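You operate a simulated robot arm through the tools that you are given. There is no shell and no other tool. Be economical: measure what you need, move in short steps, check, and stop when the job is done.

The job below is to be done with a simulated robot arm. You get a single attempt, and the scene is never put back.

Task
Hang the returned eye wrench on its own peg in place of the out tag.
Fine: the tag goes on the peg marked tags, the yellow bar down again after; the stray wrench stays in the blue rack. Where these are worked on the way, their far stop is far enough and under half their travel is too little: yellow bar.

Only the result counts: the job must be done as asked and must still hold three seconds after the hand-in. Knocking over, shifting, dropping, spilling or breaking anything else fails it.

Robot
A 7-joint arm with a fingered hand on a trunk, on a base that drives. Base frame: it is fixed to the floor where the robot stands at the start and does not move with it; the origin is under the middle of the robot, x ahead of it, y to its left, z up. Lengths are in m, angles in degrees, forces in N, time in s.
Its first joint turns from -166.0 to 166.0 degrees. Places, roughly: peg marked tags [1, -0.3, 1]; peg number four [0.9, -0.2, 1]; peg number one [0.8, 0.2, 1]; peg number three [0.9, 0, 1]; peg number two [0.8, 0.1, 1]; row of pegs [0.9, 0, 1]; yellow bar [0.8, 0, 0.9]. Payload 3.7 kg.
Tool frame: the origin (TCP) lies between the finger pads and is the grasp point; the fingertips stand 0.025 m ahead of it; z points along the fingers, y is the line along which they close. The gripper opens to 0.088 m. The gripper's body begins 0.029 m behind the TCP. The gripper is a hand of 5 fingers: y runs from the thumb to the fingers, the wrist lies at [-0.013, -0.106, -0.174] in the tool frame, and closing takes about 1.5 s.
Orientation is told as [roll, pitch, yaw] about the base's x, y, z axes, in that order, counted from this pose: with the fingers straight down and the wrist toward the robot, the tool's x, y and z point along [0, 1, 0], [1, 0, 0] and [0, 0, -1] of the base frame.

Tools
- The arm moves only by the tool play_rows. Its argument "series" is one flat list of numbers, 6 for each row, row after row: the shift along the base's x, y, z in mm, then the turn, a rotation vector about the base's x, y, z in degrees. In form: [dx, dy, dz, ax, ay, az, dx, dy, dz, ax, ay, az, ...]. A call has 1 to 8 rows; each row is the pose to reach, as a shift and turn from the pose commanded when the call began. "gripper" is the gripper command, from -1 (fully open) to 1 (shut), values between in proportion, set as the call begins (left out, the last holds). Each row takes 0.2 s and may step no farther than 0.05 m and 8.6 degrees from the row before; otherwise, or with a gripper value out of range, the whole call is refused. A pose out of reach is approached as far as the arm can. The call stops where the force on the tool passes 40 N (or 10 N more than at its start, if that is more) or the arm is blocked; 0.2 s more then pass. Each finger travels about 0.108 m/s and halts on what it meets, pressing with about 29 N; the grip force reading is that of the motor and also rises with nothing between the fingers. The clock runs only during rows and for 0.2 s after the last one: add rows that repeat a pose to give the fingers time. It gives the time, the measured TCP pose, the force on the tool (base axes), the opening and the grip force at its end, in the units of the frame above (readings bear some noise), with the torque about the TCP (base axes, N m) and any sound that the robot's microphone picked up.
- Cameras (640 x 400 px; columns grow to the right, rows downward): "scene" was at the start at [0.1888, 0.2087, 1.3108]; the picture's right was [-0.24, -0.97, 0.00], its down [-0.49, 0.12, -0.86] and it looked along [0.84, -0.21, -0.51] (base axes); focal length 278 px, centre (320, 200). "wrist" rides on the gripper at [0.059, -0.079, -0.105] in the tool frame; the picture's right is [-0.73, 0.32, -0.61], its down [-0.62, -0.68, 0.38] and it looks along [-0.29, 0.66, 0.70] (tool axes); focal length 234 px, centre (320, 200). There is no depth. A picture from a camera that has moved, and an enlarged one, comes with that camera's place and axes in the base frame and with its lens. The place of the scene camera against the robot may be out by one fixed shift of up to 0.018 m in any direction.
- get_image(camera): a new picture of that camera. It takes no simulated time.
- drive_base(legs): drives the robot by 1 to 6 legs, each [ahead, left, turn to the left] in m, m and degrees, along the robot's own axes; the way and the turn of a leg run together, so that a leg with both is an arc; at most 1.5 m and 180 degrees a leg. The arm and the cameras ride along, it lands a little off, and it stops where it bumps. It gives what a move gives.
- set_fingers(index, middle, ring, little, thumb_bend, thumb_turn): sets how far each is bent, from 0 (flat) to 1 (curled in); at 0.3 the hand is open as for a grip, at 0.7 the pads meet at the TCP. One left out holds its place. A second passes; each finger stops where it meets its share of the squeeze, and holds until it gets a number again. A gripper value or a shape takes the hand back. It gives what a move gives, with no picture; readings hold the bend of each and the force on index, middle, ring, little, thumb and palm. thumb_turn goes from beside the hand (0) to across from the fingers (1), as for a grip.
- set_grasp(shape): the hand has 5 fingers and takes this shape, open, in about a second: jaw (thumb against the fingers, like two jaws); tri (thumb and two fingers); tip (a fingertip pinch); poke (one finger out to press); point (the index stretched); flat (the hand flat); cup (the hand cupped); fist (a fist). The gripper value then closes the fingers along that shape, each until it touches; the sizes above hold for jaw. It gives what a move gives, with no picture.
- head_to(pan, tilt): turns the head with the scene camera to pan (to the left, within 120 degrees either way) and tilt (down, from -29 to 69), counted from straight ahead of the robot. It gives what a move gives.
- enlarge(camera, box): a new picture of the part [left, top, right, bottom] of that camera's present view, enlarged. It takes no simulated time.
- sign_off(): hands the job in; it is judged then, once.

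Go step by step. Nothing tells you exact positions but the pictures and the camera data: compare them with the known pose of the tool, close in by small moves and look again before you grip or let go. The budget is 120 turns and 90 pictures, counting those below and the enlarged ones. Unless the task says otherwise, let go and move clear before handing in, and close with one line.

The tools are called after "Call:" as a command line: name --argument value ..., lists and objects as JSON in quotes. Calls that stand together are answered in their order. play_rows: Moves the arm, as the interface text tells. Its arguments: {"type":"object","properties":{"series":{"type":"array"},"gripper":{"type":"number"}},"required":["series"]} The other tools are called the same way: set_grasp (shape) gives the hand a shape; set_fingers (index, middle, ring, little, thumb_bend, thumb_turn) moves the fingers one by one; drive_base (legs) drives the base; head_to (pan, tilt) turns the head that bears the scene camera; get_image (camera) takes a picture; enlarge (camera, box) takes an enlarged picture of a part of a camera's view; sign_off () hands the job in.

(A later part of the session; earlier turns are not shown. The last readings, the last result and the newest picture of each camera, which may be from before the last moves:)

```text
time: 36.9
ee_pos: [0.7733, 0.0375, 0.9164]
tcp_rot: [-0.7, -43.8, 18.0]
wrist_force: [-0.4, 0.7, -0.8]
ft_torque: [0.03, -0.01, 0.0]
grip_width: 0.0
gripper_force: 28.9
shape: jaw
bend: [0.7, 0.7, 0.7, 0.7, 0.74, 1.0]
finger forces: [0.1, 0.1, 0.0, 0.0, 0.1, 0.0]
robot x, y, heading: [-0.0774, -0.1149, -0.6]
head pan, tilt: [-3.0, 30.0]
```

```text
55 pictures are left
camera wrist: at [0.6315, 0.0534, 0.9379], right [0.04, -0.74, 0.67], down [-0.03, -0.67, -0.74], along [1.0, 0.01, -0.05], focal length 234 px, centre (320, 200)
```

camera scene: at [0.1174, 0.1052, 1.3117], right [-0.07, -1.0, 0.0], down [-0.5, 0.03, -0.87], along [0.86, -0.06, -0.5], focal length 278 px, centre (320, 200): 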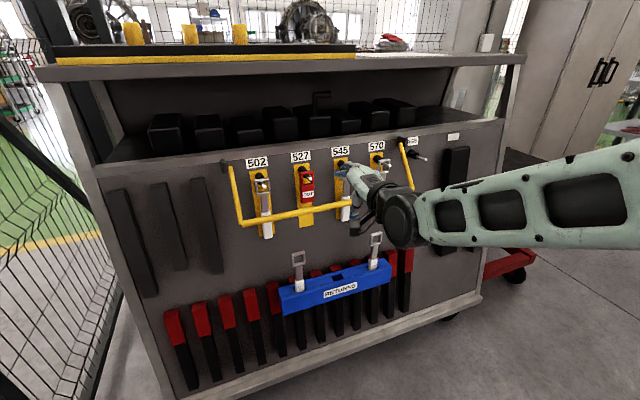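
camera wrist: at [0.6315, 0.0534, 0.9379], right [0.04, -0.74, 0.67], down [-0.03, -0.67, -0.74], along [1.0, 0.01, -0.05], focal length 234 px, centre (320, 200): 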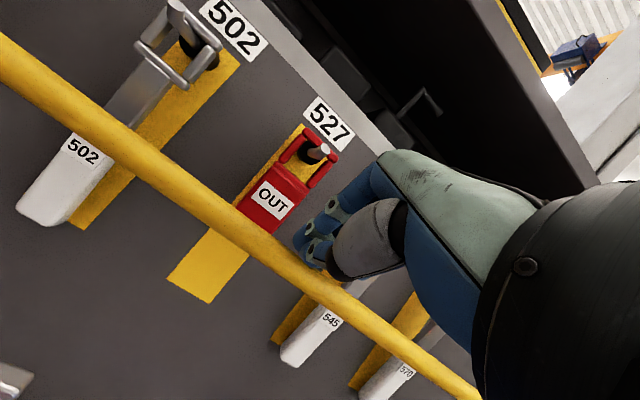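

The hand closed on nothing; comparing two wrist views shows the bar really sits at a≈0.759, z≈0.886 (the scene camera is biased), and peg tips at z≈0.957. Back off, open, and re-approach 30 mm lower.

Call:
play_rows --series '[-24, -7.5, 25, 0, 0, 0, -24, -7.5, 25, 0, 0, 0]'

Call:
play_rows --series '[0, 0, 0, 0, 0, 0, 0, 0, 0, 0, 0, 0, 0, 0, 0, 0, 0, 0, 8, 2.5, -18, 0, 0, 0, 15, 5, -34, 0, 0, 0, 25, 8, -45, 0, 0, 0, 34, 11, -54, 0, 0, 0]' --gripper 0

Call:
get_image --camera "wrist"

```text
time: 37.5
ee_pos: [0.7478, 0.0288, 0.9407]
tcp_rot: [-0.5, -43.8, 18.0]
wrist_force: [0.1, 0.3, 0.5]
ft_torque: [0.01, 0.03, -0.02]
grip_width: 0.0
gripper_force: 29.3
shape: jaw
bend: [0.7, 0.7, 0.7, 0.7, 0.74, 1.0]
finger forces: [0.0, 0.0, 0.0, 0.2, 0.1, 0.1]
robot x, y, heading: [-0.078, -0.1177, -0.7]
head pan, tilt: [-3.0, 30.0]
```

```text
time: 39.1
ee_pos: [0.7826, 0.0417, 0.8865]
tcp_rot: [-0.6, -43.8, 18.0]
wrist_force: [-0.7, -0.4, -0.2]
ft_torque: [0.02, 0.02, -0.02]
grip_width: 0.0435
gripper_force: 0.0
shape: jaw
bend: [0.74, 0.45, 0.41, 0.41, 0.7, 1.0]
finger forces: [0.0, 0.0, 0.1, 0.0, 0.1, 0.0]
robot x, y, heading: [-0.0742, -0.1179, -0.7]
head pan, tilt: [-3.0, 30.0]
```

```text
54 pictures are left
camera wrist: at [0.6402, 0.0566, 0.9087], right [0.04, -0.74, 0.67], down [-0.03, -0.67, -0.74], along [1.0, 0.01, -0.05], focal length 234 px, centre (320, 200)
```

wrist: 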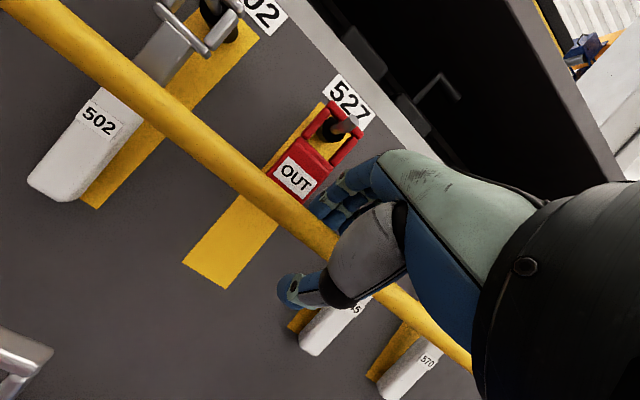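

Now the bar passes between thumb and fingers. Close.

Call:
play_rows --series '[0, 0, 0, 0, 0, 0, 0, 0, 0, 0, 0, 0, 0, 0, 0, 0, 0, 0, 0, 0, 0, 0, 0, 0, 0, 0, 0, 0, 0, 0, 0, 0, 0, 0, 0, 0]' --gripper 1

Call:
get_image --camera "wrist"

```text
time: 40.5
ee_pos: [0.7822, 0.0414, 0.8853]
tcp_rot: [-0.6, -43.7, 18.0]
wrist_force: [-1.0, -1.7, -10.2]
ft_torque: [-0.1, 0.01, 0.04]
grip_width: 0.0085
gripper_force: 29.0
shape: jaw
bend: [0.73, 0.72, 0.71, 0.57, 0.75, 1.0]
finger forces: [11.1, 3.2, 2.2, 1.8, 26.2, 0.0]
robot x, y, heading: [-0.0747, -0.1207, -0.7]
head pan, tilt: [-3.0, 30.0]
```

```text
53 pictures are left
camera wrist: at [0.64, 0.0566, 0.9081], right [0.04, -0.74, 0.67], down [-0.03, -0.67, -0.74], along [1.0, 0.01, -0.05], focal length 234 px, centre (320, 200)
```

wrist: 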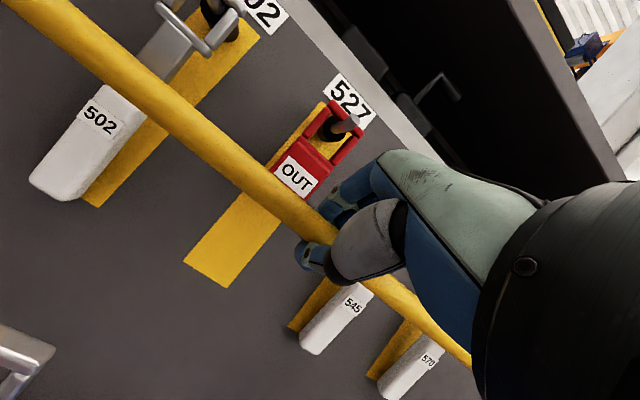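

The bar is gripped (all fingers and thumb loaded). Pivot ≈ a 0.863, z 1.006, radius ≈ 0.159. Follow the arc upward, first part.

Call:
play_rows --series '[-8, -2.6, 8, 0, 0, 0, -16.3, -5.2, 17.4, 0, 0, 0, -23, -7.4, 26.3, 0, 0, 0, -28.7, -9.2, 35.3, 0, 0, 0]'

Call:
get_image --camera "scene"

```text
time: 41.5
ee_pos: [0.7545, 0.0317, 0.921]
tcp_rot: [-0.5, -43.7, 18.0]
wrist_force: [-9.5, 2.1, -10.9]
ft_torque: [-0.06, 0.09, 0.11]
grip_width: 0.0089
gripper_force: 29.2
shape: jaw
bend: [0.73, 0.72, 0.7, 0.6, 0.76, 1.0]
finger forces: [3.1, 2.2, 2.0, 1.7, 24.3, 0.1]
robot x, y, heading: [-0.076, -0.1185, -0.8]
head pan, tilt: [-3.0, 30.0]
```

```text
52 pictures are left
camera scene: at [0.1175, 0.1055, 1.3116], right [-0.06, -1.0, 0.0], down [-0.5, 0.03, -0.87], along [0.86, -0.06, -0.5], focal length 278 px, centre (320, 200)
```

scene: 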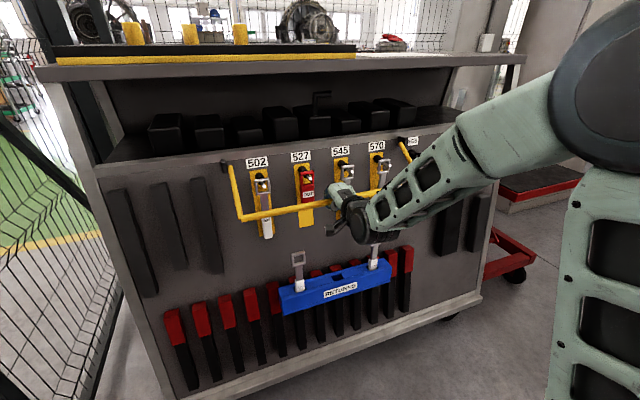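

The bar is rising with the hand. Continue the arc past horizontal.

Call:
play_rows --series '[-13, -4.2, 19.6, 0, 0, 0, -21, -6.7, 40.5, 0, 0, 0, -25, -8, 62.2, 0, 0, 0, -26, -8.4, 84.3, 0, 0, 0, -24.5, -7.8, 106.4, 0, 0, 0, -20, -6.4, 128, 0, 0, 0]'

Call:
get_image --camera "scene"

```text
time: 42.9
ee_pos: [0.7371, 0.0269, 1.0458]
tcp_rot: [-0.6, -43.7, 18.0]
wrist_force: [9.9, 0.5, -8.5]
ft_torque: [0.03, 0.17, 0.17]
grip_width: 0.0076
gripper_force: 28.9
shape: jaw
bend: [0.73, 0.72, 0.7, 0.59, 0.79, 1.0]
finger forces: [5.2, 0.0, 4.1, 3.5, 0.5, 0.1]
robot x, y, heading: [-0.0769, -0.1173, -0.8]
head pan, tilt: [-3.0, 30.0]
```

```text
51 pictures are left
camera scene: at [0.1181, 0.1053, 1.3116], right [-0.07, -1.0, 0.0], down [-0.5, 0.03, -0.87], along [0.86, -0.06, -0.5], focal length 278 px, centre (320, 200)
```

scene: 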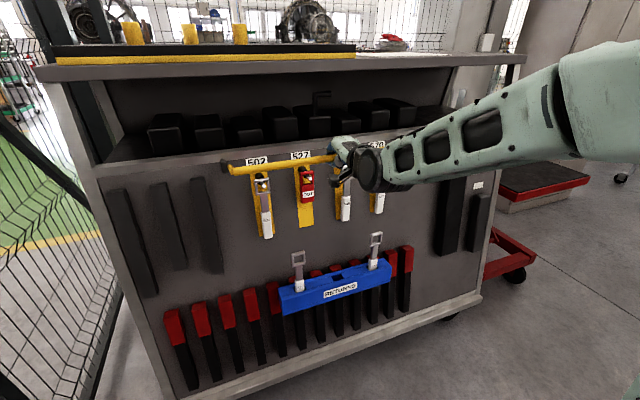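

Past horizontal. Continue up and inward to the far stop.

Call:
play_rows --series '[10, 3.2, 20.9, 0, 0, 0, 21, 6.7, 40.5, 0, 0, 0, 33, 10.6, 58.4, 0, 0, 0, 48, 15.3, 74.4, 0, 0, 0, 64.7, 20.6, 88, 0, 0, 0]'

Call:
get_image --camera "scene"

```text
time: 44.1
ee_pos: [0.8009, 0.0458, 1.135]
tcp_rot: [-0.6, -43.5, 18.1]
wrist_force: [8.1, 3.4, -22.3]
ft_torque: [0.02, 0.28, 0.29]
grip_width: 0.0076
gripper_force: 28.5
shape: jaw
bend: [0.73, 0.72, 0.7, 0.6, 0.79, 1.0]
finger forces: [5.5, 0.2, 4.3, 4.7, 25.8, 0.0]
robot x, y, heading: [-0.0769, -0.121, -0.3]
head pan, tilt: [-3.0, 30.0]
```

```text
50 pictures are left
camera scene: at [0.1186, 0.1056, 1.3114], right [-0.07, -1.0, 0.0], down [-0.5, 0.03, -0.87], along [0.86, -0.06, -0.5], focal length 278 px, centre (320, 200)
```

scene: 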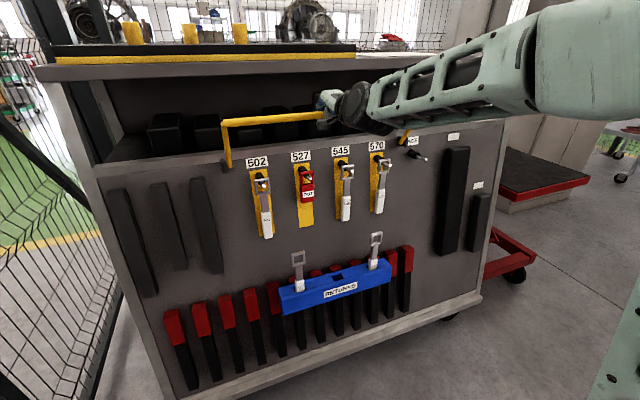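

Continue toward vertical and the stop.

Call:
play_rows --series '[18.3, 5.8, 9, 0, 0, 0, 38, 12.1, 16, 0, 0, 0, 58.4, 18.6, 20, 0, 0, 0, 79, 25.2, 21, 0, 0, 0, 100, 32, 20, 0, 0, 0]'

Call:
get_image --camera "scene"

```text
time: 44.9
ee_pos: [0.8486, 0.063, 1.1522]
tcp_rot: [-0.5, -43.3, 18.2]
wrist_force: [-19.7, -5.6, -20.0]
ft_torque: [0.07, -0.1, -0.04]
grip_width: 0.0109
gripper_force: 28.9
shape: jaw
bend: [0.74, 0.73, 0.7, 0.71, 0.79, 1.0]
finger forces: [0.0, 0.0, 0.1, 0.1, 27.0, 0.1]
robot x, y, heading: [-0.0756, -0.1183, -0.6]
head pan, tilt: [-3.0, 30.0]
stopped in row 3: the force on the tool passed its limit at 47 N (the readings are from after the stop); the commanded pose is now the measured one
```

```text
49 pictures are left
camera scene: at [0.1175, 0.1051, 1.3117], right [-0.07, -1.0, 0.0], down [-0.5, 0.03, -0.87], along [0.86, -0.06, -0.5], focal length 278 px, centre (320, 200)
```

scene: 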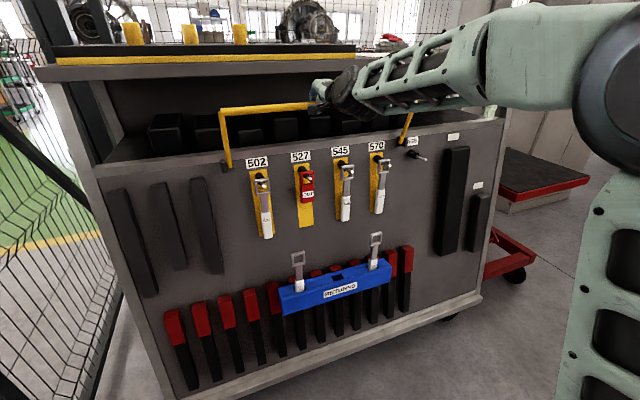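

Force rose at about 76° with the bar nearly upright – the far stop. Open the hand and see whether the bar stays.

Call:
play_rows --series '[0, 0, 0, 0, 0, 0, 0, 0, 0, 0, 0, 0, 0, 0, 0, 0, 0, 0, 0, 0, 0, 0, 0, 0, -10, -3, 10, 0, 0, 0]' --gripper -0.6

Call:
enlarge --camera "scene" --box '[210, 70, 450, 220]'

Call:
get_image --camera "wrist"

```text
time: 46.0
ee_pos: [0.8399, 0.059, 1.1666]
tcp_rot: [-0.5, -43.7, 18.1]
wrist_force: [-0.5, -0.2, 0.0]
ft_torque: [0.02, 0.04, 0.03]
grip_width: 0.0702
gripper_force: 0.0
shape: jaw
bend: [0.27, 0.34, 0.32, 0.33, 0.49, 0.99]
finger forces: [0.0, 0.0, 0.0, 0.0, 0.1, 0.0]
robot x, y, heading: [-0.0736, -0.1209, -1.2]
head pan, tilt: [-3.0, 30.0]
```

```text
2.67 times, centred on (330, 145) of scene
camera zoom: at [0.1176, 0.1052, 1.3117], right [-0.07, -1.0, 0.0], down [-0.5, 0.03, -0.87], along [0.86, -0.06, -0.5], focal length 741 px, centre (293, 347)
```

zoom: 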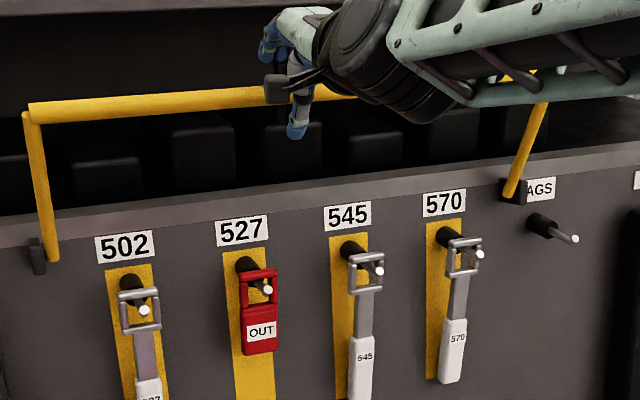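

```text
47 pictures are left
camera wrist: at [0.6966, 0.0741, 1.1888], right [0.04, -0.74, 0.67], down [-0.03, -0.67, -0.74], along [1.0, 0.01, -0.05], focal length 234 px, centre (320, 200)
```

wrist: 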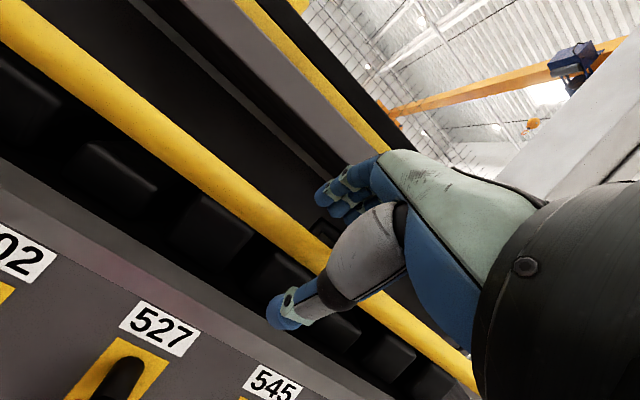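

The bar stays up. Withdraw along the fingers and turn the hand back to the side-grip attitude.

Call:
play_rows --series '[-25, -8, 26, 0, 0, 0, -50, -16, 50, 0, 0, 0, -80, -20, 50, 0, 0, 0, -110, -20, 50, -5.86, -4.94, 2.93, -140, -20, 45, -11.7, -9.9, 5.9, -170, -20, 40, -17.6, -14.8, 8.8, -200, -20, 30, -23.4, -19.8, 11.7, -220, -20, 20, -29.3, -24.7, 14.6]'

Call:
play_rows --series '[0, 0, -15, -5.86, -4.94, 2.93, 0, 0, -30, -11.7, -9.9, 5.9, 0, 0, -45, -17.6, -14.8, 8.8, 0, 0, -60, -23.4, -19.8, 11.7, 0, 0, -75, -29.3, -24.7, 14.6, 0, 0, -90, -35.2, -29.6, 17.6, 0, 0, -105, -41, -34.6, 20.5]'

Call:
get_image --camera "scene"

Call:
get_image --camera "wrist"

```text
time: 47.9
ee_pos: [0.6192, 0.0404, 1.1842]
tcp_rot: [-52.9, -40.7, 69.9]
wrist_force: [0.4, 0.4, 0.2]
ft_torque: [-0.01, -0.01, -0.01]
grip_width: 0.0701
gripper_force: 0.1
shape: jaw
bend: [0.27, 0.34, 0.32, 0.33, 0.49, 0.99]
finger forces: [0.1, 0.0, 0.1, 0.0, 0.0, 0.1]
robot x, y, heading: [-0.0762, -0.1196, -1.2]
head pan, tilt: [-3.0, 30.0]
```

```text
time: 49.5
ee_pos: [0.6176, 0.0396, 1.0782]
tcp_rot: [-90.4, 0.3, 106.4]
wrist_force: [0.2, -0.8, -0.1]
ft_torque: [0.01, 0.01, -0.02]
grip_width: 0.0703
gripper_force: 0.0
shape: jaw
bend: [0.27, 0.34, 0.32, 0.33, 0.49, 0.99]
finger forces: [0.0, 0.1, 0.0, 0.0, 0.0, 0.1]
robot x, y, heading: [-0.0756, -0.1171, -0.7]
head pan, tilt: [-3.0, 30.0]
```

```text
46 pictures are left
camera scene: at [0.1174, 0.1052, 1.3117], right [-0.07, -1.0, 0.0], down [-0.5, 0.03, -0.87], along [0.86, -0.06, -0.5], focal length 278 px, centre (320, 200)
```

scene: 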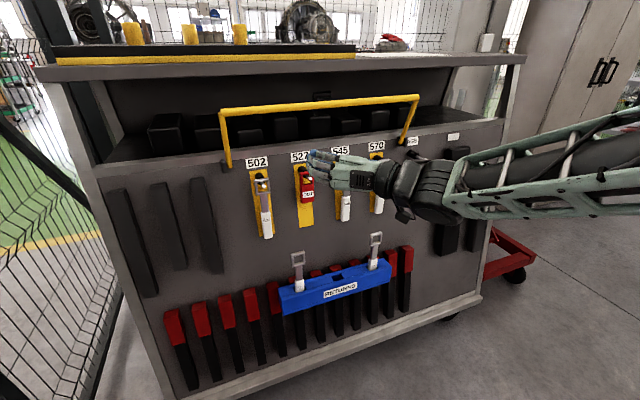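

```text
45 pictures are left
camera wrist: at [0.5387, -0.0686, 1.0214], right [-0.68, 0.14, 0.72], down [0.55, -0.54, 0.63], along [0.48, 0.83, 0.29], focal length 234 px, centre (320, 200)
```

wrist: 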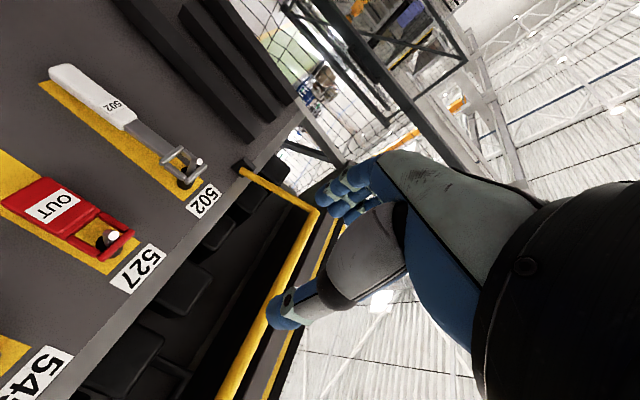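

The bar is held up. Two wrist views place the tag's body front at ≈[0.8405, 0.0865, 0.899] and peg two's tip at ≈[0.822, 0.081, 0.959]. Move to a stand-off in front of the tag.

Call:
play_rows --series '[23, 3, -32, 0, 0, 0.3, 46, 6, -64, 0, 0, 0.6, 69, 9.5, -96, 0, 0, 1, 92, 12.5, -128, 0, 0, 1, 114, 16, -160, 0, 0, 1, 136, 19, -189, 0, 0, 1, 136, 19, -189, 0, 0, 1]' --gripper -1

Call:
get_image --camera "wrist"

Call:
enlarge --camera "scene" --box '[240, 140, 400, 240]'

```text
time: 51.0
ee_pos: [0.7552, 0.0554, 0.893]
tcp_rot: [-90.3, 0.3, 107.3]
wrist_force: [-0.6, 0.0, -0.3]
ft_torque: [0.0, 0.02, 0.0]
grip_width: 0.0875
gripper_force: 0.1
shape: jaw
bend: [0.3, 0.3, 0.3, 0.3, 0.3, 0.98]
finger forces: [0.1, 0.0, 0.0, 0.1, 0.0, 0.0]
robot x, y, heading: [-0.0796, -0.1185, -0.6]
head pan, tilt: [-3.0, 30.0]
```

```text
44 pictures are left
camera wrist: at [0.6781, -0.053, 0.8346], right [-0.68, 0.13, 0.72], down [0.56, -0.53, 0.63], along [0.47, 0.83, 0.29], focal length 234 px, centre (320, 200)
```

wrist: 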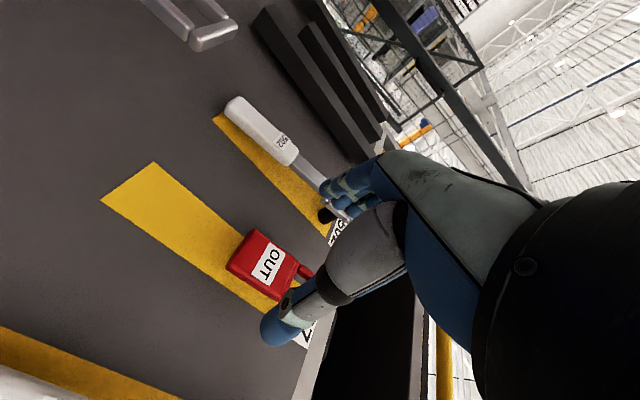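

```text
4.00 times, centred on (320, 190) of scene
camera zoom: at [0.1175, 0.1052, 1.3117], right [-0.07, -1.0, 0.0], down [-0.5, 0.03, -0.87], along [0.86, -0.06, -0.5], focal length 1111 px, centre (320, 240)
```

zoom: 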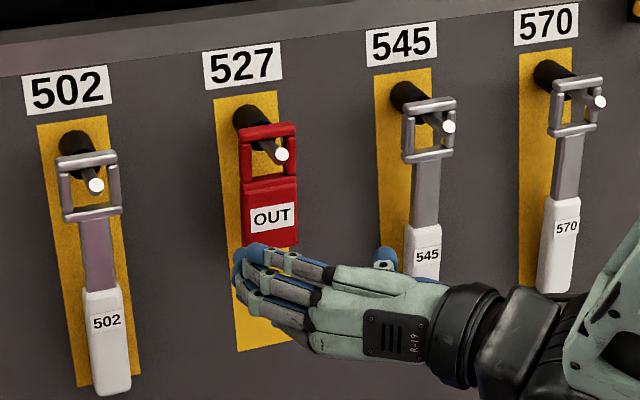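

The label triangulates to the same spot. Advance 89 mm to straddle the tag body.

Call:
play_rows --series '[25, 10, -5, 0, 0, 0, 50, 19, -7, 0, 0, 0, 70, 26, -7, 0, 0, 0, 84, 30.5, -7, 0, 0, 0, 84, 30.5, -7, 0, 0, 0]'

Call:
get_image --camera "wrist"

Call:
enlarge --camera "scene" --box '[240, 140, 400, 240]'

```text
time: 52.2
ee_pos: [0.8393, 0.0893, 0.8853]
tcp_rot: [-90.3, 0.4, 107.3]
wrist_force: [-0.1, -0.6, 0.3]
ft_torque: [0.01, 0.03, -0.03]
grip_width: 0.0877
gripper_force: 0.0
shape: jaw
bend: [0.3, 0.3, 0.3, 0.3, 0.3, 0.98]
finger forces: [0.0, 0.1, 0.0, 0.0, 0.1, 0.1]
robot x, y, heading: [-0.0789, -0.1169, -0.5]
head pan, tilt: [-3.0, 30.0]
```

```text
42 pictures are left
camera wrist: at [0.7611, -0.0195, 0.8282], right [-0.68, 0.13, 0.72], down [0.56, -0.53, 0.63], along [0.47, 0.84, 0.29], focal length 234 px, centre (320, 200)
```

wrist: 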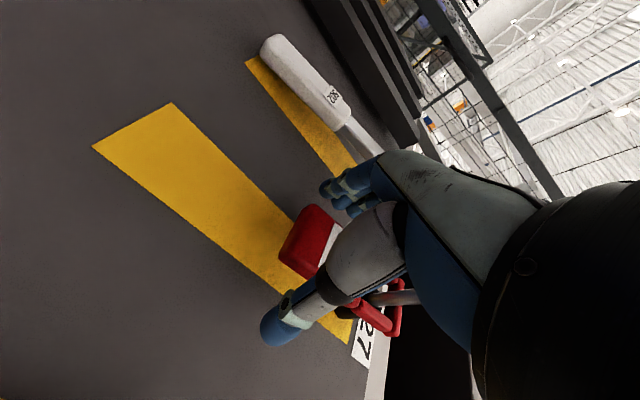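

```text
4.00 times, centred on (320, 190) of scene
camera zoom: at [0.1175, 0.1052, 1.3117], right [-0.07, -1.0, 0.0], down [-0.5, 0.03, -0.87], along [0.86, -0.06, -0.5], focal length 1111 px, centre (320, 240)
```

zoom: 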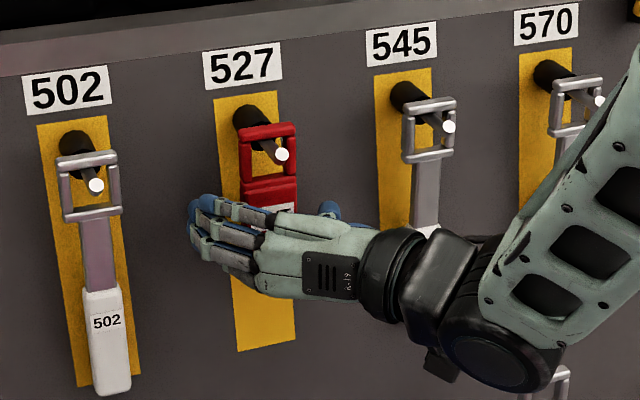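

Thumb and fingers straddle the tag body. Close gently.

Call:
play_rows --series '[0, 0, 0, 0, 0, 0, 0, 0, 0, 0, 0, 0, 0, 0, 0, 0, 0, 0, 0, 0, 0, 0, 0, 0, 0, 0, 0, 0, 0, 0]' --gripper 0.6

Call:
get_image --camera "wrist"

Call:
enlarge --camera "scene" --box '[240, 140, 400, 240]'

```text
time: 53.5
ee_pos: [0.8383, 0.0885, 0.8855]
tcp_rot: [-90.4, 0.2, 107.2]
wrist_force: [0.0, 0.9, 0.5]
ft_torque: [0.0, -0.01, 0.01]
grip_width: 0.028
gripper_force: 28.7
shape: jaw
bend: [0.75, 0.57, 0.52, 0.47, 0.75, 1.0]
finger forces: [16.9, 3.6, 3.0, 2.7, 28.9, 0.0]
robot x, y, heading: [-0.0769, -0.12, -0.9]
head pan, tilt: [-3.0, 30.0]
```

```text
40 pictures are left
camera wrist: at [0.7609, -0.0196, 0.8283], right [-0.68, 0.13, 0.72], down [0.56, -0.53, 0.63], along [0.47, 0.83, 0.29], focal length 234 px, centre (320, 200)
```

wrist: 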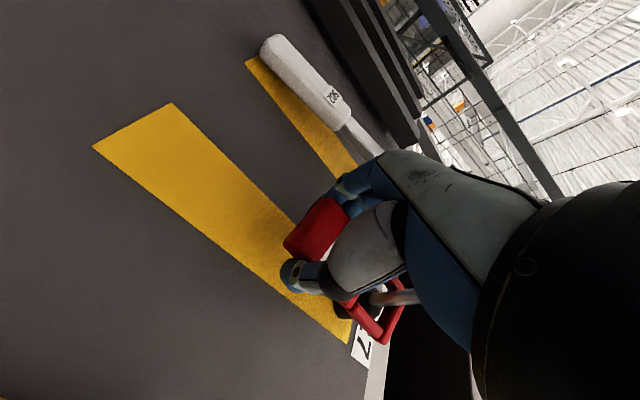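

```text
4.00 times, centred on (320, 190) of scene
camera zoom: at [0.1175, 0.1052, 1.3117], right [-0.07, -1.0, 0.0], down [-0.5, 0.03, -0.87], along [0.86, -0.06, -0.5], focal length 1111 px, centre (320, 240)
```

zoom: 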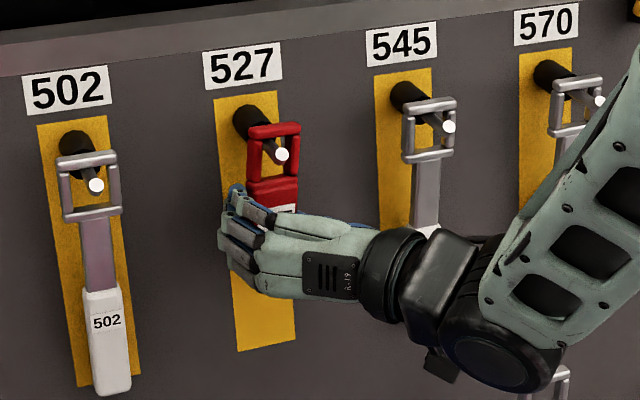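

The tag is held. Lift about 11 mm so the peg is mid-eye, then draw it straight out.

Call:
play_rows --series '[0, 0, 6, 0, 0, 0, 0, 0, 11, 0, 0, 0, -14, -4.5, 11, 0, 0, 0, -28, -9, 11, 0, 0, 0, -43, -13.7, 11, 0, 0, 0, -62, -19.8, 11, 0, 0, 0, -86, -27, 11, 0, 0, 0]'

Call:
enlarge --camera "scene" --box '[240, 140, 400, 240]'

```text
time: 55.0
ee_pos: [0.7518, 0.0611, 0.895]
tcp_rot: [-90.3, 0.4, 107.3]
wrist_force: [-0.2, 0.2, -1.4]
ft_torque: [0.01, 0.03, -0.01]
grip_width: 0.0283
gripper_force: 29.0
shape: jaw
bend: [0.75, 0.58, 0.54, 0.48, 0.75, 0.99]
finger forces: [16.8, 3.2, 3.1, 2.5, 28.8, 0.0]
robot x, y, heading: [-0.0768, -0.1186, -0.6]
head pan, tilt: [-3.0, 30.0]
```

```text
4.00 times, centred on (320, 190) of scene
camera zoom: at [0.1175, 0.1052, 1.3117], right [-0.07, -1.0, 0.0], down [-0.5, 0.03, -0.87], along [0.86, -0.06, -0.5], focal length 1111 px, centre (320, 240)
```

zoom: 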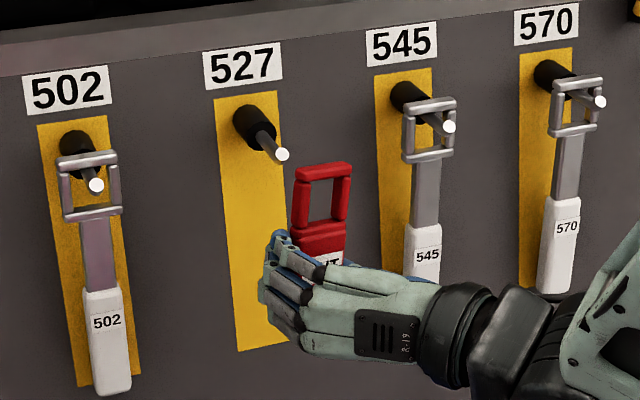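

The tag is free of peg two with a slight tilt. Move it right, in front of the peg tips, to a stand-off before the TAGS peg.

Call:
play_rows --series '[-19, -6, 0, 0, 0, 0, -6, -48, 2, 0, 0, 0, 7, -90, 4, 0, 0, 0, 20, -132, 4, 0, 0, 0, 33.5, -174, 4, 0, 0, 0, 47, -216, 4, 0, 0, 0, 60, -258, 4, 0, 0, 0, 74, -300, 4, 0, 0, 0]'

Call:
get_image --camera "wrist"

Call:
get_image --camera "scene"

```text
time: 56.9
ee_pos: [0.8254, -0.2413, 0.8978]
tcp_rot: [-90.4, 0.2, 107.3]
wrist_force: [-0.5, -1.7, -0.3]
ft_torque: [-0.01, -0.02, -0.01]
grip_width: 0.0282
gripper_force: 28.5
shape: jaw
bend: [0.75, 0.58, 0.55, 0.48, 0.75, 0.99]
finger forces: [16.6, 2.8, 2.9, 2.5, 28.5, 0.0]
robot x, y, heading: [-0.0784, -0.1192, -0.9]
head pan, tilt: [-3.0, 30.0]
```

```text
37 pictures are left
camera wrist: at [0.7487, -0.3493, 0.8406], right [-0.68, 0.13, 0.72], down [0.56, -0.53, 0.63], along [0.47, 0.84, 0.29], focal length 234 px, centre (320, 200)
```

wrist: 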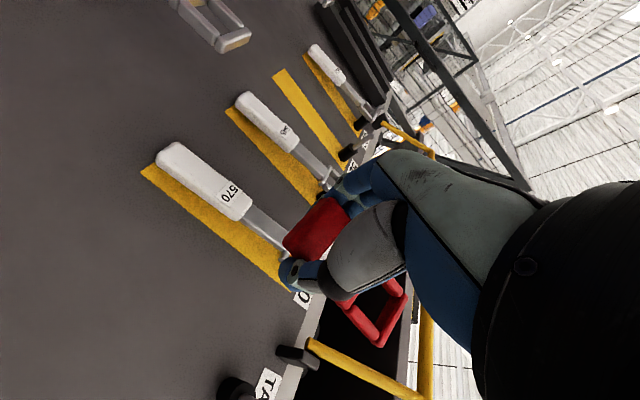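

```text
36 pictures are left
camera scene: at [0.1173, 0.1054, 1.3117], right [-0.06, -1.0, 0.0], down [-0.5, 0.03, -0.87], along [0.86, -0.06, -0.5], focal length 278 px, centre (320, 200)
```

scene: 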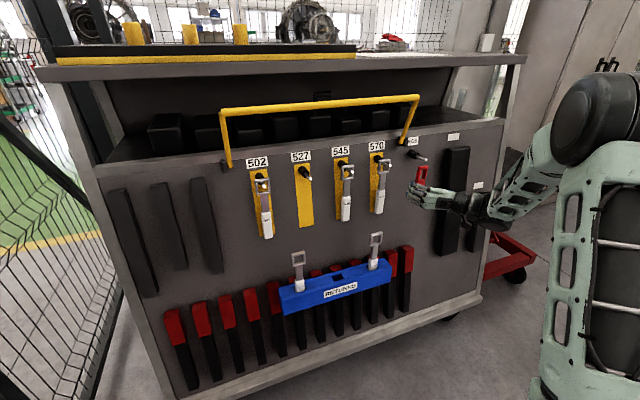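

Holding well. Zoom on the TAGS peg in the scene view to compare it with the other pegs.

Call:
enlarge --camera "scene" --box '[290, 130, 450, 230]'

```text
4.00 times, centred on (370, 180) of scene
camera zoom: at [0.1173, 0.1054, 1.3117], right [-0.06, -1.0, 0.0], down [-0.5, 0.03, -0.87], along [0.86, -0.06, -0.5], focal length 1111 px, centre (120, 280)
```

zoom: 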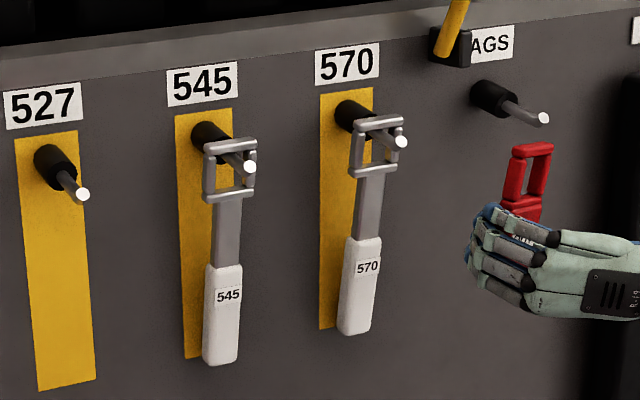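

TAGS peg tip ≈[0.941, −0.303, 0.959] (consistent spacing with the other pegs). Move to a stand-off right before it and check alignment.

Call:
play_rows --series '[10, -25, 0, 0, 0, 0, 22, -50, 0, 0, 0, 0, 35, -70, -1, 0, 0, 0, 58, -75, -2, 0, 0, 0, 58, -75, -2, 0, 0, 0]'

Call:
enlarge --camera "scene" --box '[370, 130, 450, 180]'

Call:
get_image --camera "wrist"

```text
time: 58.0
ee_pos: [0.8824, -0.3127, 0.8973]
tcp_rot: [-90.3, 0.3, 107.4]
wrist_force: [-0.4, -0.7, -0.8]
ft_torque: [-0.03, 0.0, 0.06]
grip_width: 0.028
gripper_force: 28.8
shape: jaw
bend: [0.75, 0.58, 0.55, 0.48, 0.75, 0.99]
finger forces: [16.6, 2.7, 2.8, 2.7, 28.5, 0.0]
robot x, y, heading: [-0.0798, -0.1137, -0.7]
head pan, tilt: [-3.0, 30.0]
```

```text
8.00 times, centred on (410, 155) of scene
camera zoom: at [0.1175, 0.1051, 1.3117], right [-0.07, -1.0, 0.0], down [-0.5, 0.03, -0.87], along [0.86, -0.06, -0.5], focal length 2222 px, centre (-400, 560)
```

zoom: 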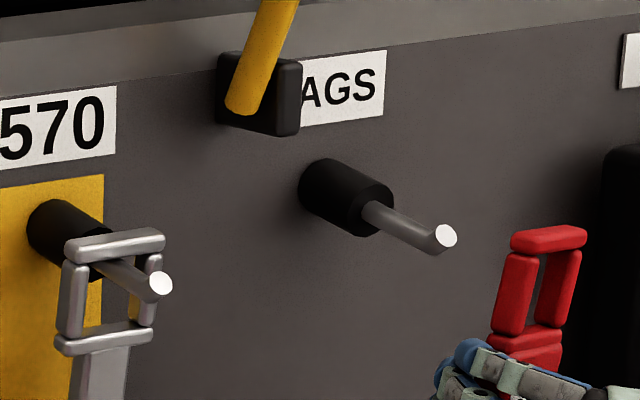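

```text
33 pictures are left
camera wrist: at [0.8059, -0.4217, 0.8389], right [-0.68, 0.13, 0.72], down [0.56, -0.53, 0.63], along [0.47, 0.83, 0.29], focal length 234 px, centre (320, 200)
```

wrist: 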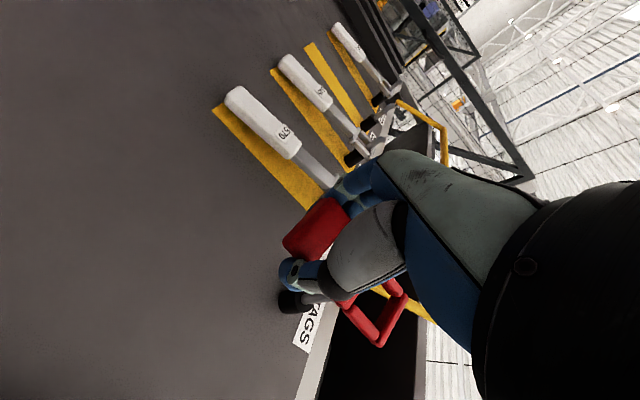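

Zoom the wrist view to check the peg against the tag's eye.

Call:
enlarge --camera "wrist" --box '[256, 250, 416, 350]'

```text
4.00 times, centred on (336, 300) of wrist
camera zoom: at [0.8059, -0.4217, 0.8389], right [-0.68, 0.13, 0.72], down [0.56, -0.53, 0.63], along [0.47, 0.83, 0.29], focal length 937 px, centre (256, -200)
```

zoom: 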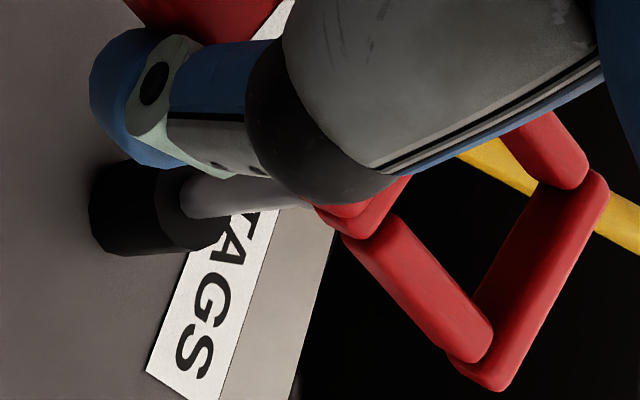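

The peg axis lies about 8 mm left of and 5 mm above the eye's centre. Correct that, advance 40 mm and look again.

Call:
play_rows --series '[-2.4, 7.6, 5, 0, 0, 0, 17, 13.7, 5, 0, 0, 0, 36, 20, 5, 0, 0, 0, 36, 20, 5, 0, 0, 0]'

Call:
enlarge --camera "wrist" --box '[256, 250, 416, 350]'

Call:
enlarge --camera "scene" --box '[370, 130, 450, 180]'

```text
time: 59.0
ee_pos: [0.9213, -0.2941, 0.903]
tcp_rot: [-90.3, 0.3, 107.3]
wrist_force: [0.3, -0.4, -0.5]
ft_torque: [0.01, 0.02, 0.0]
grip_width: 0.0282
gripper_force: 29.2
shape: jaw
bend: [0.75, 0.58, 0.55, 0.48, 0.75, 0.99]
finger forces: [16.6, 2.7, 3.0, 2.6, 28.4, 0.0]
robot x, y, heading: [-0.0771, -0.1221, -0.8]
head pan, tilt: [-3.0, 30.0]
```

```text
4.00 times, centred on (336, 300) of wrist
camera zoom: at [0.8439, -0.4018, 0.8447], right [-0.68, 0.13, 0.72], down [0.56, -0.53, 0.63], along [0.47, 0.83, 0.29], focal length 937 px, centre (256, -200)
```

zoom: 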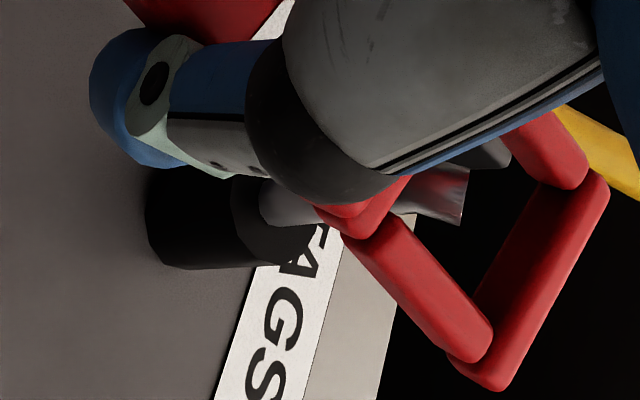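

```text
8.00 times, centred on (410, 155) of scene
camera zoom: at [0.1175, 0.1052, 1.3117], right [-0.07, -1.0, 0.0], down [-0.5, 0.03, -0.87], along [0.86, -0.06, -0.5], focal length 2222 px, centre (-400, 560)
```

zoom: 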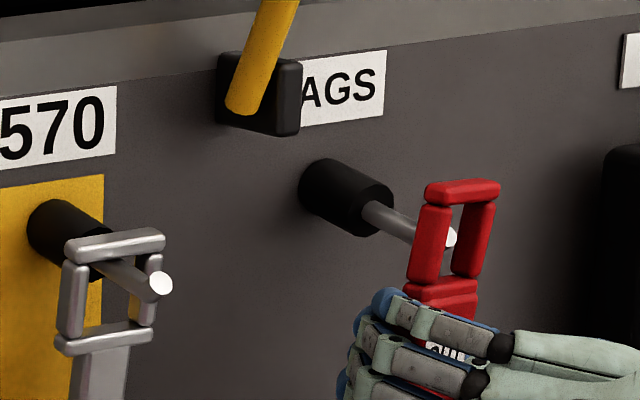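

The peg tip is showing inside the eye. Push the tag on 35 mm.

Call:
play_rows --series '[10, 3, 0, 0, 0, 0, 20, 6.4, 0, 0, 0, 0, 33, 10.5, 0, 0, 0, 0, 33, 10.5, 0, 0, 0, 0]'

Call:
enlarge --camera "scene" --box '[370, 130, 450, 180]'

```text
time: 60.0
ee_pos: [0.9523, -0.2842, 0.9027]
tcp_rot: [-90.3, 0.3, 107.4]
wrist_force: [0.3, 0.0, -0.8]
ft_torque: [0.05, 0.01, -0.01]
grip_width: 0.0279
gripper_force: 28.6
shape: jaw
bend: [0.75, 0.59, 0.55, 0.48, 0.75, 0.99]
finger forces: [16.5, 2.8, 2.9, 2.6, 28.3, 0.0]
robot x, y, heading: [-0.0797, -0.1192, -0.6]
head pan, tilt: [-3.0, 30.0]
```

```text
8.00 times, centred on (410, 155) of scene
camera zoom: at [0.1175, 0.1051, 1.3117], right [-0.07, -1.0, 0.0], down [-0.5, 0.03, -0.87], along [0.86, -0.06, -0.5], focal length 2222 px, centre (-400, 560)
```

zoom: 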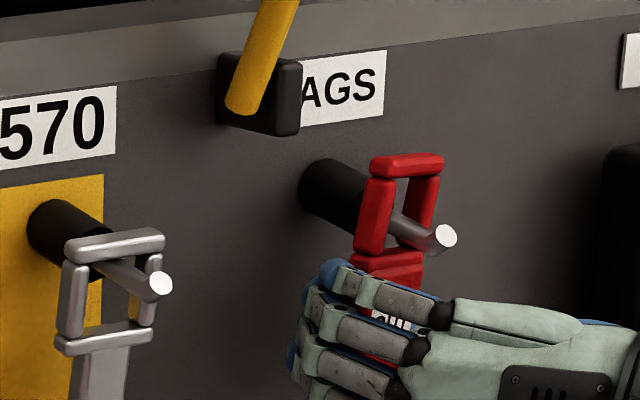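

The peg is through the eye. Lower until the eye's top rests on the peg.

Call:
play_rows --series '[0, 0, -6, 0, 0, 0, 0, 0, -11, 0, 0, 0, 0, 0, -15, 0, 0, 0, 0, 0, -15, 0, 0, 0]'

Call:
enlarge --camera "scene" --box '[370, 130, 450, 180]'

```text
time: 61.0
ee_pos: [0.9522, -0.2816, 0.888]
tcp_rot: [-90.3, 0.3, 107.3]
wrist_force: [0.7, 0.7, -0.1]
ft_torque: [-0.01, 0.01, -0.01]
grip_width: 0.0281
gripper_force: 29.2
shape: jaw
bend: [0.75, 0.59, 0.55, 0.48, 0.75, 0.99]
finger forces: [16.6, 2.7, 2.9, 2.6, 28.2, 0.0]
robot x, y, heading: [-0.0761, -0.1184, -0.7]
head pan, tilt: [-3.0, 30.0]
```

```text
8.00 times, centred on (410, 155) of scene
camera zoom: at [0.1175, 0.1052, 1.3117], right [-0.07, -1.0, 0.0], down [-0.5, 0.03, -0.87], along [0.86, -0.06, -0.5], focal length 2222 px, centre (-400, 560)
```

zoom: 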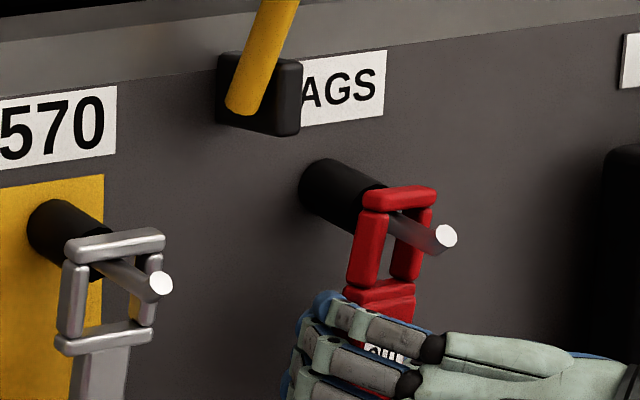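

Almost resting. Lower 3 mm more, then open the hand fully.

Call:
play_rows --series '[0, 0, -3, 0, 0, 0, 0, 0, -3, 0, 0, 0]'

Call:
play_rows --series '[0, 0, 0, 0, 0, 0, 0, 0, 0, 0, 0, 0, 0, 0, 0, 0, 0, 0, 0, 0, 0, 0, 0, 0, 0, 0, 0, 0, 0, 0]' --gripper -1

Call:
enlarge --camera "scene" --box '[360, 130, 456, 190]'

```text
time: 61.6
ee_pos: [0.9536, -0.2816, 0.8858]
tcp_rot: [-90.4, 0.3, 107.2]
wrist_force: [1.4, -1.5, 9.2]
ft_torque: [0.09, -0.04, -0.02]
grip_width: 0.0278
gripper_force: 29.3
shape: jaw
bend: [0.75, 0.59, 0.55, 0.49, 0.75, 1.0]
finger forces: [16.7, 2.7, 3.0, 3.0, 29.8, 0.0]
robot x, y, heading: [-0.0756, -0.1197, -0.6]
head pan, tilt: [-3.0, 30.0]
```

```text
time: 62.9
ee_pos: [0.9523, -0.2818, 0.8858]
tcp_rot: [-90.3, 0.3, 107.3]
wrist_force: [0.2, -0.2, 0.6]
ft_torque: [-0.03, 0.0, 0.01]
grip_width: 0.0878
gripper_force: 0.0
shape: jaw
bend: [0.3, 0.3, 0.3, 0.3, 0.3, 0.98]
finger forces: [0.1, 0.0, 0.0, 0.0, 0.1, 0.0]
robot x, y, heading: [-0.0762, -0.1172, -0.6]
head pan, tilt: [-3.0, 30.0]
```

```text
6.67 times, centred on (408, 160) of scene
camera zoom: at [0.1175, 0.1051, 1.3117], right [-0.07, -1.0, 0.0], down [-0.5, 0.03, -0.87], along [0.86, -0.06, -0.5], focal length 1852 px, centre (-267, 467)
```

zoom: 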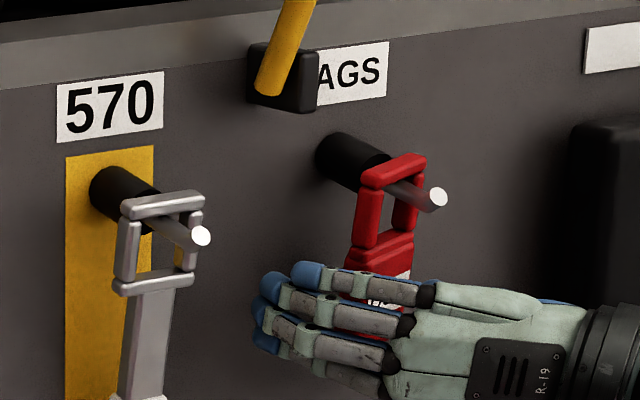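

The tag hangs on the TAGS peg. Withdraw straight out and travel to a stand-off in front of the returned wrench 527.

Call:
play_rows --series '[-42, -13.4, 0, 0, 0, 0, -84, -27, 0, 0, 0, 0, -126, -40, 0, 0, 0, 0, -143, -2, -18, 0, 0, 0, -160, 35, -36, 0, 0, 0, -176, 73, -54, 0, 0, 0, -193, 110, -72, 0, 0, 0, -210, 148, -90, 0, 0, 0]'

Call:
play_rows --series '[-17, 38, -18, 0, 0, 0, -33, 75, -36, 0, 0, 0, -50, 113, -54, 0, 0, 0, -67, 150, -72, 0, 0, 0, -84, 188, -90, 0, 0, 0, -100, 226, -106, 0, 0, 0, -100, 226, -106, 0, 0, 0]'

Call:
get_image --camera "scene"

Call:
get_image --camera "wrist"

```text
time: 64.7
ee_pos: [0.7411, -0.138, 0.7947]
tcp_rot: [-90.3, 0.3, 107.2]
wrist_force: [0.1, -0.6, -0.4]
ft_torque: [0.01, -0.01, 0.0]
grip_width: 0.0878
gripper_force: 0.1
shape: jaw
bend: [0.3, 0.3, 0.3, 0.3, 0.3, 0.98]
finger forces: [0.0, 0.0, 0.1, 0.0, 0.0, 0.0]
robot x, y, heading: [-0.077, -0.121, -1.0]
head pan, tilt: [-3.0, 30.0]
```

```text
time: 66.2
ee_pos: [0.6412, 0.0892, 0.6894]
tcp_rot: [-90.3, 0.3, 107.3]
wrist_force: [0.2, 0.0, -0.5]
ft_torque: [-0.01, 0.02, 0.0]
grip_width: 0.0877
gripper_force: 0.0
shape: jaw
bend: [0.3, 0.3, 0.3, 0.3, 0.3, 0.98]
finger forces: [0.1, 0.0, 0.0, 0.0, 0.0, 0.1]
robot x, y, heading: [-0.0742, -0.1158, -0.6]
head pan, tilt: [-3.0, 30.0]
```

```text
26 pictures are left
camera scene: at [0.1174, 0.1053, 1.3117], right [-0.06, -1.0, 0.0], down [-0.5, 0.03, -0.87], along [0.86, -0.06, -0.5], focal length 278 px, centre (320, 200)
```

scene: 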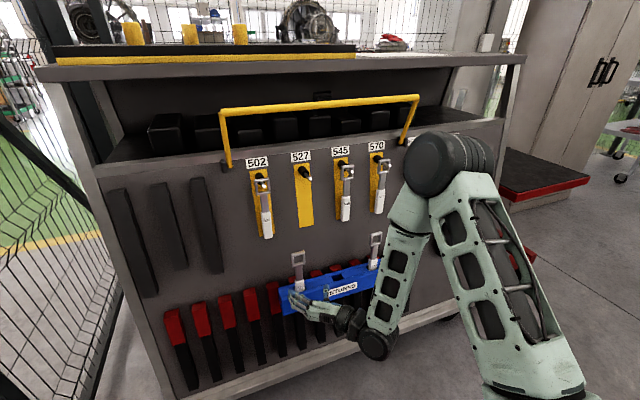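

```text
25 pictures are left
camera wrist: at [0.565, -0.0174, 0.6311], right [-0.68, 0.13, 0.72], down [0.56, -0.53, 0.63], along [0.47, 0.83, 0.29], focal length 234 px, centre (320, 200)
```

wrist: 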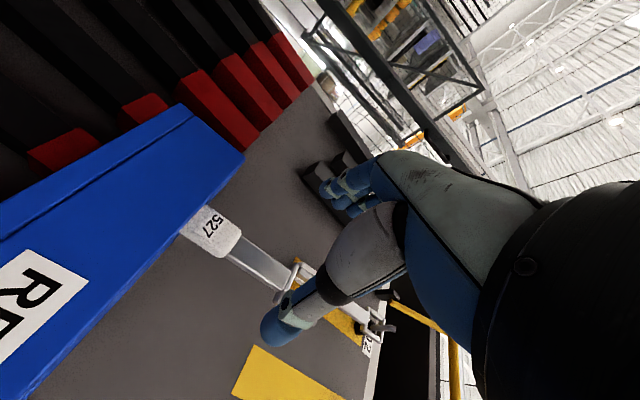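

Two wrist views put 527's label at [0.729, 0.124, 0.635] and the bare shaft between z 0.664 and 0.72. Advance to straddle the shaft at z≈0.685.

Call:
play_rows --series '[-3.3, 10.5, -4, 0, 0, 0, 30, 21, -4, 0, 0, 0, 62, 31.3, -4, 0, 0, 0, 94, 41.4, -4, 0, 0, 0, 94, 41.4, -4, 0, 0, 0]'

Call:
get_image --camera "wrist"

Call:
enlarge --camera "scene" --box '[240, 220, 400, 320]'

```text
time: 67.5
ee_pos: [0.7385, 0.1306, 0.686]
tcp_rot: [-90.3, 0.3, 107.4]
wrist_force: [-0.4, 0.1, 0.8]
ft_torque: [0.01, 0.01, 0.04]
grip_width: 0.0877
gripper_force: 0.0
shape: jaw
bend: [0.3, 0.3, 0.3, 0.3, 0.3, 0.98]
finger forces: [0.1, 0.0, 0.0, 0.0, 0.1, 0.0]
robot x, y, heading: [-0.081, -0.1174, -0.8]
head pan, tilt: [-3.0, 30.0]
```

```text
24 pictures are left
camera wrist: at [0.6603, 0.0228, 0.628], right [-0.68, 0.13, 0.72], down [0.56, -0.53, 0.63], along [0.47, 0.83, 0.29], focal length 234 px, centre (320, 200)
```

wrist: 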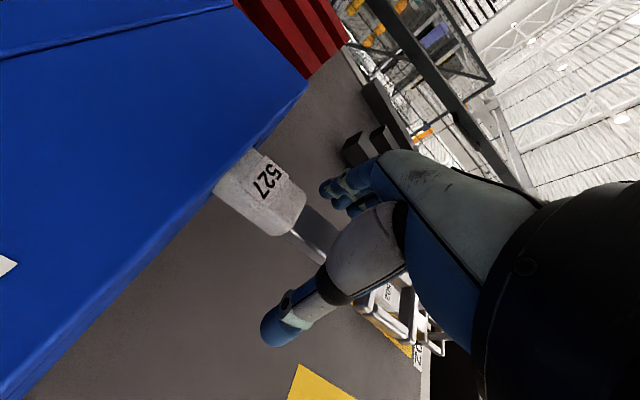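

```text
4.00 times, centred on (320, 270) of scene
camera zoom: at [0.1175, 0.1052, 1.3117], right [-0.07, -1.0, 0.0], down [-0.5, 0.03, -0.87], along [0.86, -0.06, -0.5], focal length 1111 px, centre (320, -80)
```

zoom: 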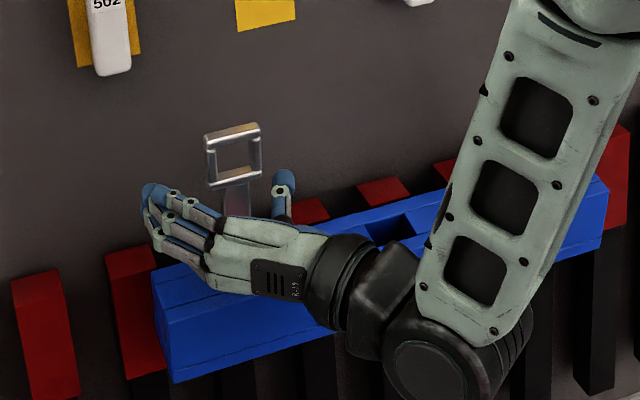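

The shaft is between thumb and fingers. Close.

Call:
play_rows --series '[0, 0, 0, 0, 0, 0, 0, 0, 0, 0, 0, 0, 0, 0, 0, 0, 0, 0, 0, 0, 0, 0, 0, 0, 0, 0, 0, 0, 0, 0, 0, 0, 0, 0, 0, 0]' --gripper 1

Call:
enlarge --camera "scene" --box '[240, 220, 400, 320]'

```text
time: 68.8
ee_pos: [0.7363, 0.1305, 0.6859]
tcp_rot: [-90.3, 0.3, 107.2]
wrist_force: [0.5, -0.9, 0.0]
ft_torque: [-0.11, -0.08, 0.06]
grip_width: 0.0106
gripper_force: 29.5
shape: jaw
bend: [0.71, 0.7, 0.7, 0.55, 0.81, 1.0]
finger forces: [9.9, 0.1, 3.1, 2.0, 15.1, 0.0]
robot x, y, heading: [-0.0775, -0.1181, -1.0]
head pan, tilt: [-3.0, 30.0]
```

```text
4.00 times, centred on (320, 270) of scene
camera zoom: at [0.1175, 0.1052, 1.3117], right [-0.07, -1.0, 0.0], down [-0.5, 0.03, -0.87], along [0.86, -0.06, -0.5], focal length 1111 px, centre (320, -80)
```

zoom: 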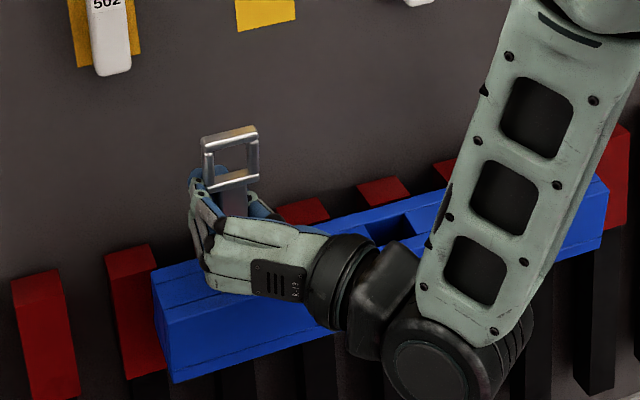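

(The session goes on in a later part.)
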